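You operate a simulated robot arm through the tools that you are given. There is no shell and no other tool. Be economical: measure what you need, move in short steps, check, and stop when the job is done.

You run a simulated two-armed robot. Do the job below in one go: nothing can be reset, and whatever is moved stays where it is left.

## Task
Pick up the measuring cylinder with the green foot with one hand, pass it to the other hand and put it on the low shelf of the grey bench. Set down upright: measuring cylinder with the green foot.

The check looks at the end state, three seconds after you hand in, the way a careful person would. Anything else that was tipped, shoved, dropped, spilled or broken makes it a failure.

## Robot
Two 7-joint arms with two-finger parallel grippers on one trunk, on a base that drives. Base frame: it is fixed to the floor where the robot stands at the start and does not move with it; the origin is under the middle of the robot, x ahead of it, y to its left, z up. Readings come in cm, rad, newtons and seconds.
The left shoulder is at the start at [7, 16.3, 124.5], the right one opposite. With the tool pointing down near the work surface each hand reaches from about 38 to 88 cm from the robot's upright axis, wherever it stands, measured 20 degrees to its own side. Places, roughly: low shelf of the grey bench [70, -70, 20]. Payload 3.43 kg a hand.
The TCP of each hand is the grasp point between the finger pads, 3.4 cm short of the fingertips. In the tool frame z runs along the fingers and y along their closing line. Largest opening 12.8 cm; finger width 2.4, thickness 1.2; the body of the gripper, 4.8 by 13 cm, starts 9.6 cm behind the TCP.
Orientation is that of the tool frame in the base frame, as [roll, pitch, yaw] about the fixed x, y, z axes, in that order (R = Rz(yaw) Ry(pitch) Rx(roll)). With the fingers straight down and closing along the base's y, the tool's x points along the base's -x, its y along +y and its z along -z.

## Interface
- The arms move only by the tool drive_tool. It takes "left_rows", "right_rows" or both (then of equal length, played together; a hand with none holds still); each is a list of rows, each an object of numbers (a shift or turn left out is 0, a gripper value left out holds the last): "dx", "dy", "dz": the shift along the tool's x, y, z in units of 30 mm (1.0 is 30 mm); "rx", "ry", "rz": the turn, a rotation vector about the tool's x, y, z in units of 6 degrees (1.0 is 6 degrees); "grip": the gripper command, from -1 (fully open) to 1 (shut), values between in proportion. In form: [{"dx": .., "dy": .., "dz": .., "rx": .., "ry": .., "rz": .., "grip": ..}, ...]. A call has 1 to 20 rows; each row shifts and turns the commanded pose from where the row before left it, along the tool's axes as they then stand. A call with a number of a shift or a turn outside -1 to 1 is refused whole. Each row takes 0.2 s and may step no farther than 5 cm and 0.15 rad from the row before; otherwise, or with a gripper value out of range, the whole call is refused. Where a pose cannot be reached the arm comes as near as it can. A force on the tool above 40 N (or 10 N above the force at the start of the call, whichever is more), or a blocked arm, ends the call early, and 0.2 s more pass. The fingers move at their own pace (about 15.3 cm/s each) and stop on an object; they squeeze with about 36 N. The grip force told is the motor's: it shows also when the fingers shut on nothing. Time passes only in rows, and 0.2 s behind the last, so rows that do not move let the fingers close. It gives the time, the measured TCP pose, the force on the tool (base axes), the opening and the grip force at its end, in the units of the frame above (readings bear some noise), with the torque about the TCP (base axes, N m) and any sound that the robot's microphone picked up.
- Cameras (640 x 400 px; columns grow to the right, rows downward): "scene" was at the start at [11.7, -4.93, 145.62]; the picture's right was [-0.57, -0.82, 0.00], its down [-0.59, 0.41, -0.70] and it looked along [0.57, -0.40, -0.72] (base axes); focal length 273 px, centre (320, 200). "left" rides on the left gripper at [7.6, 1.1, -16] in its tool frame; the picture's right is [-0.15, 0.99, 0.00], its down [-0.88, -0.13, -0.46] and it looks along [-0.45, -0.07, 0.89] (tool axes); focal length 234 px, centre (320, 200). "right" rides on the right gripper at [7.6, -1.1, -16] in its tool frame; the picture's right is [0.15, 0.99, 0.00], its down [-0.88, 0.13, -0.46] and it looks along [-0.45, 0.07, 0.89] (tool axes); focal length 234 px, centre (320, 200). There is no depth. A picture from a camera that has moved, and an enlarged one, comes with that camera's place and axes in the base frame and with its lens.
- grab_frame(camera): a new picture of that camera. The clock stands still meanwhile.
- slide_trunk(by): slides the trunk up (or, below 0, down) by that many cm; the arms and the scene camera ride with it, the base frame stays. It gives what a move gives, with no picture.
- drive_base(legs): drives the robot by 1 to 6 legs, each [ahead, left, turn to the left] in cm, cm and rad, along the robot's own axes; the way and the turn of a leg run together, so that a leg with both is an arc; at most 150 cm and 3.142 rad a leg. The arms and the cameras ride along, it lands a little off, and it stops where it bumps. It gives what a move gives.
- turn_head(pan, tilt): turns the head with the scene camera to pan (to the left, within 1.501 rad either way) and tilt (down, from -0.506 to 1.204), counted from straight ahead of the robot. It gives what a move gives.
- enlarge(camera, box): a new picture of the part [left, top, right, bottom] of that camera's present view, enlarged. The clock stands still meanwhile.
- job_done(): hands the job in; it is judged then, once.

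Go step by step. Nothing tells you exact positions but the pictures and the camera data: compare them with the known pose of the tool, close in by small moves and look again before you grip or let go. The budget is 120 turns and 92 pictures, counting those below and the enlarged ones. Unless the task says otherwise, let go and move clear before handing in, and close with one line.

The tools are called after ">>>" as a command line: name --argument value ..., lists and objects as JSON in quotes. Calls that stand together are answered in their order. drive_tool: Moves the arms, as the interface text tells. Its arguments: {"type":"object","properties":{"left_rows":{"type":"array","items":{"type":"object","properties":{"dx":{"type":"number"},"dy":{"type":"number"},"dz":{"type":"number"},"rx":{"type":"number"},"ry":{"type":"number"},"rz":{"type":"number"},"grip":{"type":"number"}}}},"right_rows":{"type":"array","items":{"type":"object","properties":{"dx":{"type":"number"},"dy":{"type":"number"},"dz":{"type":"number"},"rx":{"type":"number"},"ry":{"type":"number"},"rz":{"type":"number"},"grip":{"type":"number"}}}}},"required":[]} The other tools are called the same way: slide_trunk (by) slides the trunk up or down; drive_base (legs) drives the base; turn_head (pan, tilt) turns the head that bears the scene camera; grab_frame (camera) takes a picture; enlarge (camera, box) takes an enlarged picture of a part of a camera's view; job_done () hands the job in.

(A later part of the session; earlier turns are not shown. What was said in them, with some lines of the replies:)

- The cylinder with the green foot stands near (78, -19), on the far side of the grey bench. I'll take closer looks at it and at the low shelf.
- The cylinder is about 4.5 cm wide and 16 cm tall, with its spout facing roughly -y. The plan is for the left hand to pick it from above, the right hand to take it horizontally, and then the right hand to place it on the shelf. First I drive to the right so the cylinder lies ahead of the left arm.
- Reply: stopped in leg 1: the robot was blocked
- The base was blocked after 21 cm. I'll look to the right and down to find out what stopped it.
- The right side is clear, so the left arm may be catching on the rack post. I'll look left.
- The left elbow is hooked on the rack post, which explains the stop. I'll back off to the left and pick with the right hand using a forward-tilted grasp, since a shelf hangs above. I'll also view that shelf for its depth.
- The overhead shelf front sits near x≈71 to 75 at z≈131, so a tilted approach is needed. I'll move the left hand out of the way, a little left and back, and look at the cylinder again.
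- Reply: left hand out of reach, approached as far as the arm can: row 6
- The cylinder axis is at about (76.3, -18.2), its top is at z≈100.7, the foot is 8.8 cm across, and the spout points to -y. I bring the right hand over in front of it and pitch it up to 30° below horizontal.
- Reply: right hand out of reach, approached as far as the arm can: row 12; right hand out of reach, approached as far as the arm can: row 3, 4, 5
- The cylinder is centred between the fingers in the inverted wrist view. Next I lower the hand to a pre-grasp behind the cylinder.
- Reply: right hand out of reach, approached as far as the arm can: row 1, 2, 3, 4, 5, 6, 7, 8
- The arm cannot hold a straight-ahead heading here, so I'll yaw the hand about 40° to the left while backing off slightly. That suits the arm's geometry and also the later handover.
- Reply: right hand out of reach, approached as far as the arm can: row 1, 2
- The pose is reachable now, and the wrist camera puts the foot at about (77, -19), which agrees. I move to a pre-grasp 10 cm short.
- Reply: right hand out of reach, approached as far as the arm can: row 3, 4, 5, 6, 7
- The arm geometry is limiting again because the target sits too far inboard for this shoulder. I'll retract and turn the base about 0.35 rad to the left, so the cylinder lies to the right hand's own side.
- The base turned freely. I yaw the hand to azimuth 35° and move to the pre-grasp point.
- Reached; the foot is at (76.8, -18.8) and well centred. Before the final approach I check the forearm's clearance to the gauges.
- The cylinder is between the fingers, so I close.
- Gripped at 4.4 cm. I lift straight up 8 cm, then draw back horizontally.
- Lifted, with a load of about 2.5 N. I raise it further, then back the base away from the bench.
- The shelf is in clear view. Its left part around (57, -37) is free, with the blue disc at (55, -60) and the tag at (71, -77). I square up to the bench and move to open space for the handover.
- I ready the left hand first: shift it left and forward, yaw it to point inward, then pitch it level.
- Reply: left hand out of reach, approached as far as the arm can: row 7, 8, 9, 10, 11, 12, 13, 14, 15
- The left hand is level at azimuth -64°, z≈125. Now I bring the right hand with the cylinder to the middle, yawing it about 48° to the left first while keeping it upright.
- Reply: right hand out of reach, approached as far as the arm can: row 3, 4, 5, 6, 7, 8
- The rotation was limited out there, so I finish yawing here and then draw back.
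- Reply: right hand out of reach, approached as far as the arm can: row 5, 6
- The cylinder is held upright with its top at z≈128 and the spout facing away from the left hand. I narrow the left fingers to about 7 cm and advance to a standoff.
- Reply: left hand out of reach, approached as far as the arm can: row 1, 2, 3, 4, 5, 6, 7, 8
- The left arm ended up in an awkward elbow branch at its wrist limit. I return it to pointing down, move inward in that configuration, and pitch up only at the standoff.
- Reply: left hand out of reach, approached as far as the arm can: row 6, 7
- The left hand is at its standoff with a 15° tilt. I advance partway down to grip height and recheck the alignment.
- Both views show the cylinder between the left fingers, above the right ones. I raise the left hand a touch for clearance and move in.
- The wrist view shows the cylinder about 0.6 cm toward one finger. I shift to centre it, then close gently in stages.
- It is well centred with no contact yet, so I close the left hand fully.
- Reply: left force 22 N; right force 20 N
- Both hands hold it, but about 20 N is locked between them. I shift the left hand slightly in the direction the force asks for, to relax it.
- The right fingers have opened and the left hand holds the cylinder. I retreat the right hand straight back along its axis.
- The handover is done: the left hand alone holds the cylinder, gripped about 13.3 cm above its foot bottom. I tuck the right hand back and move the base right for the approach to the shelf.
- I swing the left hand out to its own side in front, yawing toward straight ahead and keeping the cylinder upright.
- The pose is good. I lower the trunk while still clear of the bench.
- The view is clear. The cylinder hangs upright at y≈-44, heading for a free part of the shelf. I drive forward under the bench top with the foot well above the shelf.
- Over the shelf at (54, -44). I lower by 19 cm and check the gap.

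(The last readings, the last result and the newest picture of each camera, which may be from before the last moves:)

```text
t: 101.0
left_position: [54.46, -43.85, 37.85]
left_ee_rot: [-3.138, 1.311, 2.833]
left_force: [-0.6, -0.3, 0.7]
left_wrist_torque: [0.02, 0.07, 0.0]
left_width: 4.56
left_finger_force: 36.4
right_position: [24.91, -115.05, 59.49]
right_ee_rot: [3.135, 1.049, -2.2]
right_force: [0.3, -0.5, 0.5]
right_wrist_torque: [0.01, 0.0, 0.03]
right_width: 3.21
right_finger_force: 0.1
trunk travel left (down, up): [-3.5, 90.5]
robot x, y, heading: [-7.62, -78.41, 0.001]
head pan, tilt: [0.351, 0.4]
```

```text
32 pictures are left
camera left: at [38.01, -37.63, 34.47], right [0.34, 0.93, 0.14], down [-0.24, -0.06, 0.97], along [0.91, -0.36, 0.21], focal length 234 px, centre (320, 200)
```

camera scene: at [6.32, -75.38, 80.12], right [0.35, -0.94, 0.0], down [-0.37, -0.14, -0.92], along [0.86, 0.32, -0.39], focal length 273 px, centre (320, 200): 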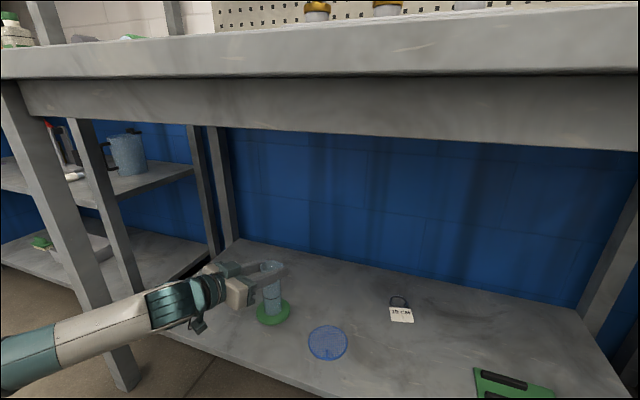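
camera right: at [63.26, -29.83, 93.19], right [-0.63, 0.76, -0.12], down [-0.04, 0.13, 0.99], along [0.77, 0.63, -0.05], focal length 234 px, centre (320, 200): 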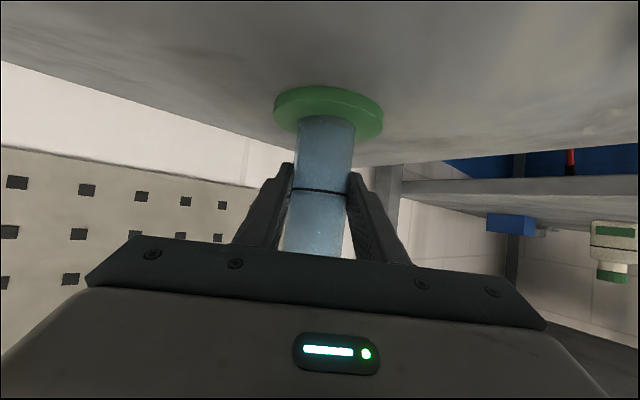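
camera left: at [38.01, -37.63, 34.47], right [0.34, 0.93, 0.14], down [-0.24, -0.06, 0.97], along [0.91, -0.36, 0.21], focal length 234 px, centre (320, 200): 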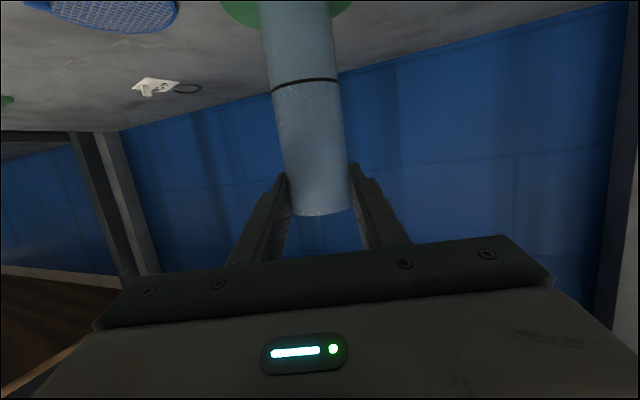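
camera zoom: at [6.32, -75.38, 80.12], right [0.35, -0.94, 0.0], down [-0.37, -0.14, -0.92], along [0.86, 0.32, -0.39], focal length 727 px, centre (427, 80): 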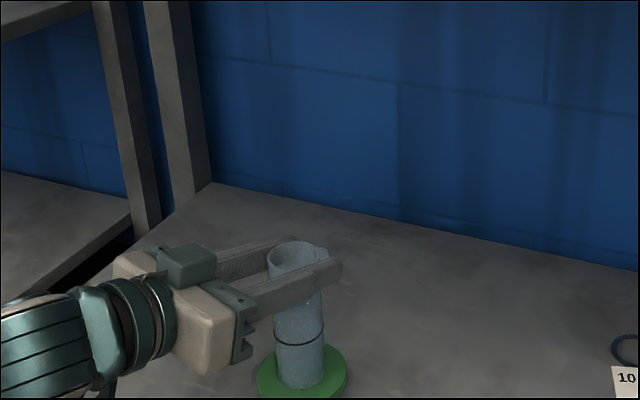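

It's upright and about 4 cm above the shelf, with the disc and tag well clear. I descend in small steps and watch the force.

>>> drive_tool --left_rows '[{"dx": 0.161, "dz": 0.0425}, {"dx": 0.161, "dz": 0.0425}, {"dx": 0.161, "dz": 0.0425}, {"dx": 0.161, "dz": 0.0425}, {"dx": 0.161, "dz": 0.0425}, {"dx": 0.161, "dz": 0.0425}, {}]'

>>> grab_frame --camera "scene"

>>> enlarge --camera "scene" --box '[220, 240, 340, 340]'

```text
t: 102.6
left_position: [54.22, -43.93, 34.85]
left_ee_rot: [-3.138, 1.31, 2.832]
left_force: [0.4, 0.9, -0.3]
left_wrist_torque: [0.02, 0.0, -0.03]
left_width: 4.56
left_finger_force: 35.8
right_position: [24.98, -115.18, 59.49]
right_ee_rot: [3.134, 1.049, -2.201]
right_force: [-0.7, 0.4, 0.7]
right_wrist_torque: [0.04, 0.01, 0.04]
right_width: 3.22
right_finger_force: 0.1
trunk travel left (down, up): [-3.5, 90.5]
robot x, y, heading: [-7.15, -78.03, 0.001]
head pan, tilt: [0.351, 0.4]
```

```text
31 pictures are left
camera scene: at [6.32, -75.38, 80.12], right [0.35, -0.94, 0.0], down [-0.37, -0.13, -0.92], along [0.86, 0.32, -0.39], focal length 273 px, centre (320, 200)
```

scene: 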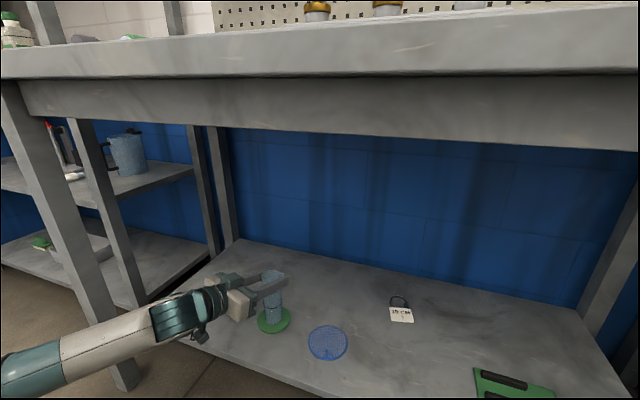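

```text
4.00 times, centred on (280, 290) of scene
camera zoom: at [6.32, -75.38, 80.12], right [0.35, -0.94, 0.0], down [-0.37, -0.13, -0.92], along [0.86, 0.32, -0.39], focal length 1091 px, centre (480, -160)
```

zoom: 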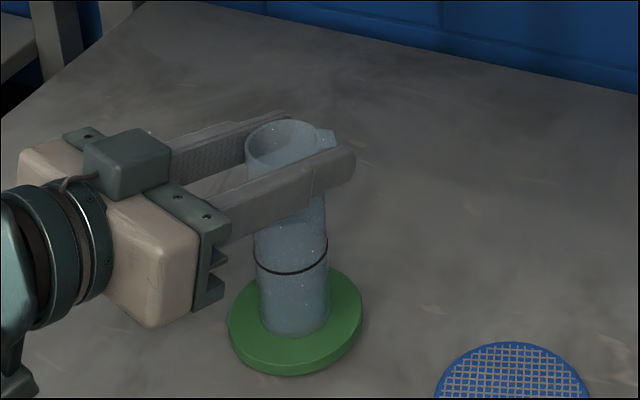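

>>> drive_tool --left_rows '[{"dx": 0.097, "dz": 0.0255}, {"dx": 0.097, "dz": 0.0255}, {"dx": 0.097, "dz": 0.0255}, {"dx": 0.097, "dz": 0.0255}, {}]'

>>> drive_tool --left_rows '[{"dx": 0.065, "dz": 0.017}, {"dx": 0.065, "dz": 0.017}, {}]'

```text
t: 103.8
left_position: [54.17, -43.95, 33.93]
left_ee_rot: [3.136, 1.314, 2.823]
left_force: [-1.4, 0.8, 13.2]
left_wrist_torque: [-0.21, -0.24, 0.02]
left_width: 4.54
left_finger_force: 35.9
right_position: [24.79, -115.02, 59.54]
right_ee_rot: [3.135, 1.051, -2.198]
right_force: [-0.4, -0.6, -0.2]
right_wrist_torque: [-0.02, 0.0, 0.0]
right_width: 3.18
right_finger_force: 0.1
trunk travel left (down, up): [-3.5, 90.5]
robot x, y, heading: [-7.39, -78.35, 0.006]
head pan, tilt: [0.351, 0.4]
```

```text
t: 104.6
left_position: [54.21, -44.02, 33.39]
left_ee_rot: [3.133, 1.316, 2.82]
left_force: [2.0, 0.0, 27.2]
left_wrist_torque: [-0.36, 0.04, 0.35]
left_width: 4.52
left_finger_force: 35.7
right_position: [24.67, -115.12, 59.52]
right_ee_rot: [3.138, 1.051, -2.2]
right_force: [-0.3, 0.2, 0.1]
right_wrist_torque: [0.04, -0.05, 0.0]
right_width: 3.2
right_finger_force: 0.0
trunk travel left (down, up): [-3.5, 90.5]
robot x, y, heading: [-7.38, -78.13, 0.002]
head pan, tilt: [0.351, 0.4]
```

Contact with the shelf. I ease up to relieve the press and check it's standing flat.

>>> drive_tool --left_rows '[{"dx": -0.1, "dz": -0.026}, {"dx": -0.05, "dz": -0.013}, {}]'

>>> enlarge --camera "scene" --box '[220, 240, 340, 340]'

>>> grab_frame --camera "left"

```text
t: 105.4
left_position: [54.09, -44.07, 33.43]
left_ee_rot: [-3.128, 1.306, 2.841]
left_force: [0.1, 0.5, 0.4]
left_wrist_torque: [0.05, -0.01, 0.01]
left_width: 4.49
left_finger_force: 35.9
right_position: [25.04, -115.13, 59.51]
right_ee_rot: [3.137, 1.05, -2.201]
right_force: [0.5, -0.3, -0.1]
right_wrist_torque: [0.02, -0.02, 0.02]
right_width: 3.19
right_finger_force: 0.0
trunk travel left (down, up): [-3.5, 90.5]
robot x, y, heading: [-7.51, -78.53, 0.002]
head pan, tilt: [0.351, 0.4]
```

```text
4.00 times, centred on (280, 290) of scene
camera zoom: at [6.31, -75.39, 80.1], right [0.35, -0.94, 0.0], down [-0.37, -0.13, -0.92], along [0.86, 0.32, -0.39], focal length 1091 px, centre (480, -160)
```

zoom: 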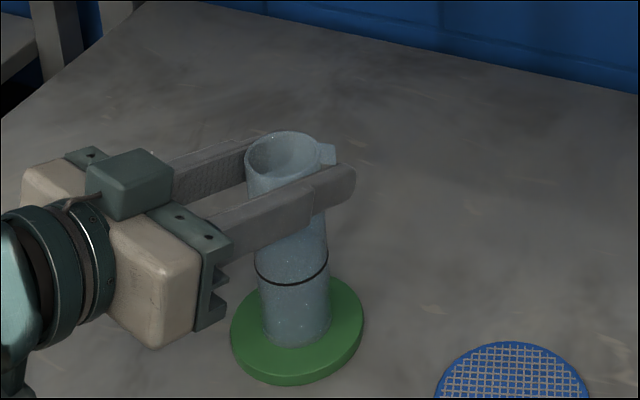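

```text
28 pictures are left
camera left: at [37.86, -37.65, 30.22], right [0.34, 0.93, 0.14], down [-0.24, -0.06, 0.97], along [0.91, -0.36, 0.2], focal length 234 px, centre (320, 200)
```

left: 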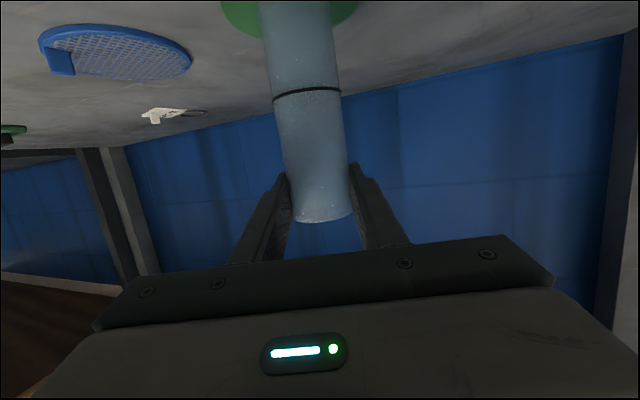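

>>> drive_tool --left_rows '[{"dx": 0.05, "dz": 0.013}, {"grip": 0.2}, {"grip": 0.1}, {"grip": -0.1}, {"grip": -0.4}, {}]'

>>> enlarge --camera "scene" --box '[220, 240, 340, 340]'

>>> grab_frame --camera "left"

```text
t: 106.8
left_position: [54.23, -43.85, 33.52]
left_ee_rot: [-3.139, 1.31, 2.833]
left_force: [-0.1, 0.2, -0.2]
left_wrist_torque: [0.03, -0.01, -0.02]
left_width: 8.99
left_finger_force: 0.0
right_position: [24.81, -115.14, 59.52]
right_ee_rot: [3.135, 1.049, -2.2]
right_force: [0.5, -0.2, 1.2]
right_wrist_torque: [-0.02, 0.03, -0.01]
right_width: 3.2
right_finger_force: 0.1
trunk travel left (down, up): [-3.5, 90.5]
robot x, y, heading: [-7.28, -78.44, 0.005]
head pan, tilt: [0.351, 0.4]
```

```text
4.00 times, centred on (280, 290) of scene
camera zoom: at [6.31, -75.39, 80.13], right [0.35, -0.94, 0.0], down [-0.37, -0.13, -0.92], along [0.86, 0.32, -0.39], focal length 1091 px, centre (480, -160)
```

zoom: 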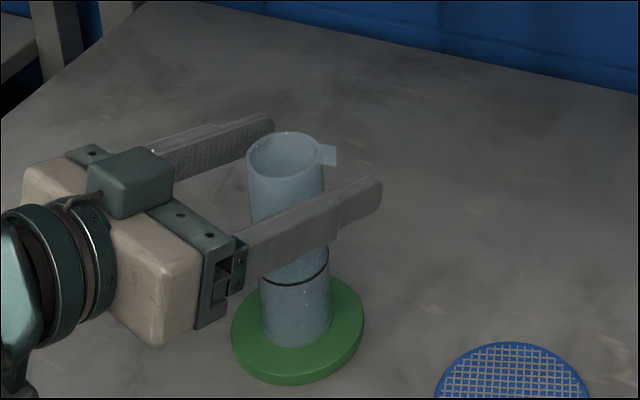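

```text
26 pictures are left
camera left: at [38.0, -37.65, 30.27], right [0.34, 0.93, 0.14], down [-0.24, -0.06, 0.97], along [0.91, -0.36, 0.21], focal length 234 px, centre (320, 200)
```

left: 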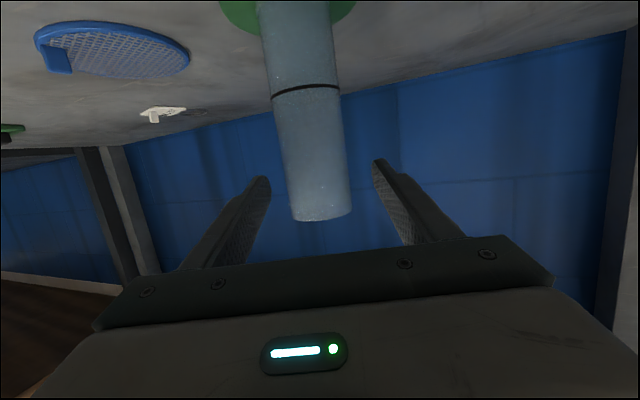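

Released, and the cylinder stands upright. I retreat the hand straight back along its axis.

>>> drive_tool --left_rows '[{"dz": -0.4}, {"dz": -0.7}, {"dz": -0.8}, {"dz": -0.8}, {"dz": -0.8}, {"dz": -0.8}, {}]'

>>> drive_base --legs '[[-25, 0, 0]]'

>>> grab_frame --camera "scene"

>>> enlarge --camera "scene" --box '[220, 180, 380, 300]'

```text
t: 108.4
left_position: [42.28, -40.19, 37.06]
left_ee_rot: [-3.138, 1.311, 2.832]
left_force: [0.1, -0.1, 0.5]
left_wrist_torque: [-0.01, 0.04, -0.02]
left_width: 8.97
left_finger_force: 0.0
right_position: [24.85, -115.07, 59.53]
right_ee_rot: [3.135, 1.048, -2.202]
right_force: [0.2, -0.6, 0.7]
right_wrist_torque: [0.02, -0.01, -0.01]
right_width: 3.19
right_finger_force: 0.0
trunk travel left (down, up): [-3.5, 90.5]
robot x, y, heading: [-7.66, -78.44, 0.005]
head pan, tilt: [0.351, 0.4]
```

```text
t: 110.2
left_position: [17.57, -40.34, 36.96]
left_ee_rot: [-3.139, 1.309, 2.829]
left_force: [0.3, -0.3, -0.3]
left_wrist_torque: [0.0, -0.02, 0.03]
left_width: 8.98
left_finger_force: 0.1
right_position: [0.01, -115.24, 59.54]
right_ee_rot: [3.133, 1.049, -2.201]
right_force: [1.1, -0.4, -0.7]
right_wrist_torque: [0.01, -0.01, 0.0]
right_width: 3.21
right_finger_force: 0.0
trunk travel left (down, up): [-3.5, 90.5]
robot x, y, heading: [-31.97, -78.47, 0.006]
head pan, tilt: [0.351, 0.4]
```

```text
25 pictures are left
camera scene: at [-18.43, -75.47, 80.13], right [0.35, -0.94, 0.0], down [-0.37, -0.13, -0.92], along [0.86, 0.32, -0.39], focal length 273 px, centre (320, 200)
```

scene: 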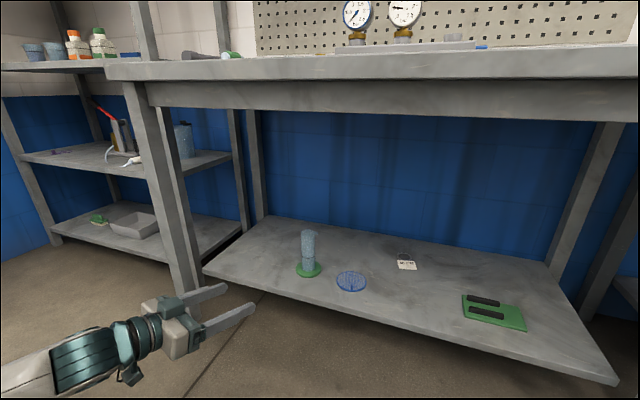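

```text
3.33 times, centred on (300, 240) of scene
camera zoom: at [-18.43, -75.47, 80.13], right [0.35, -0.94, 0.0], down [-0.37, -0.13, -0.92], along [0.86, 0.32, -0.39], focal length 909 px, centre (387, 67)
```

zoom: 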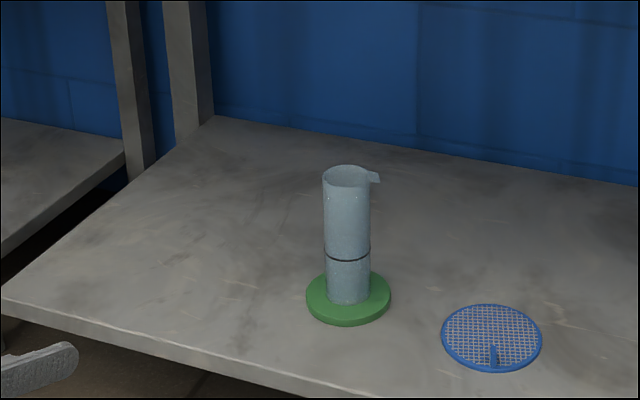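

The cylinder stands upright on the low shelf, the hands are clear and nothing else has moved. I hand in.

>>> job_done

```text
The job is handed in.
```

The measuring cylinder with the green foot went from the right hand to the left and now stands upright on the low shelf of the grey bench. The base briefly bumped to a stop early on, most likely because the left elbow caught a rack post, but I saw nothing tipped or shifted in the pictures.
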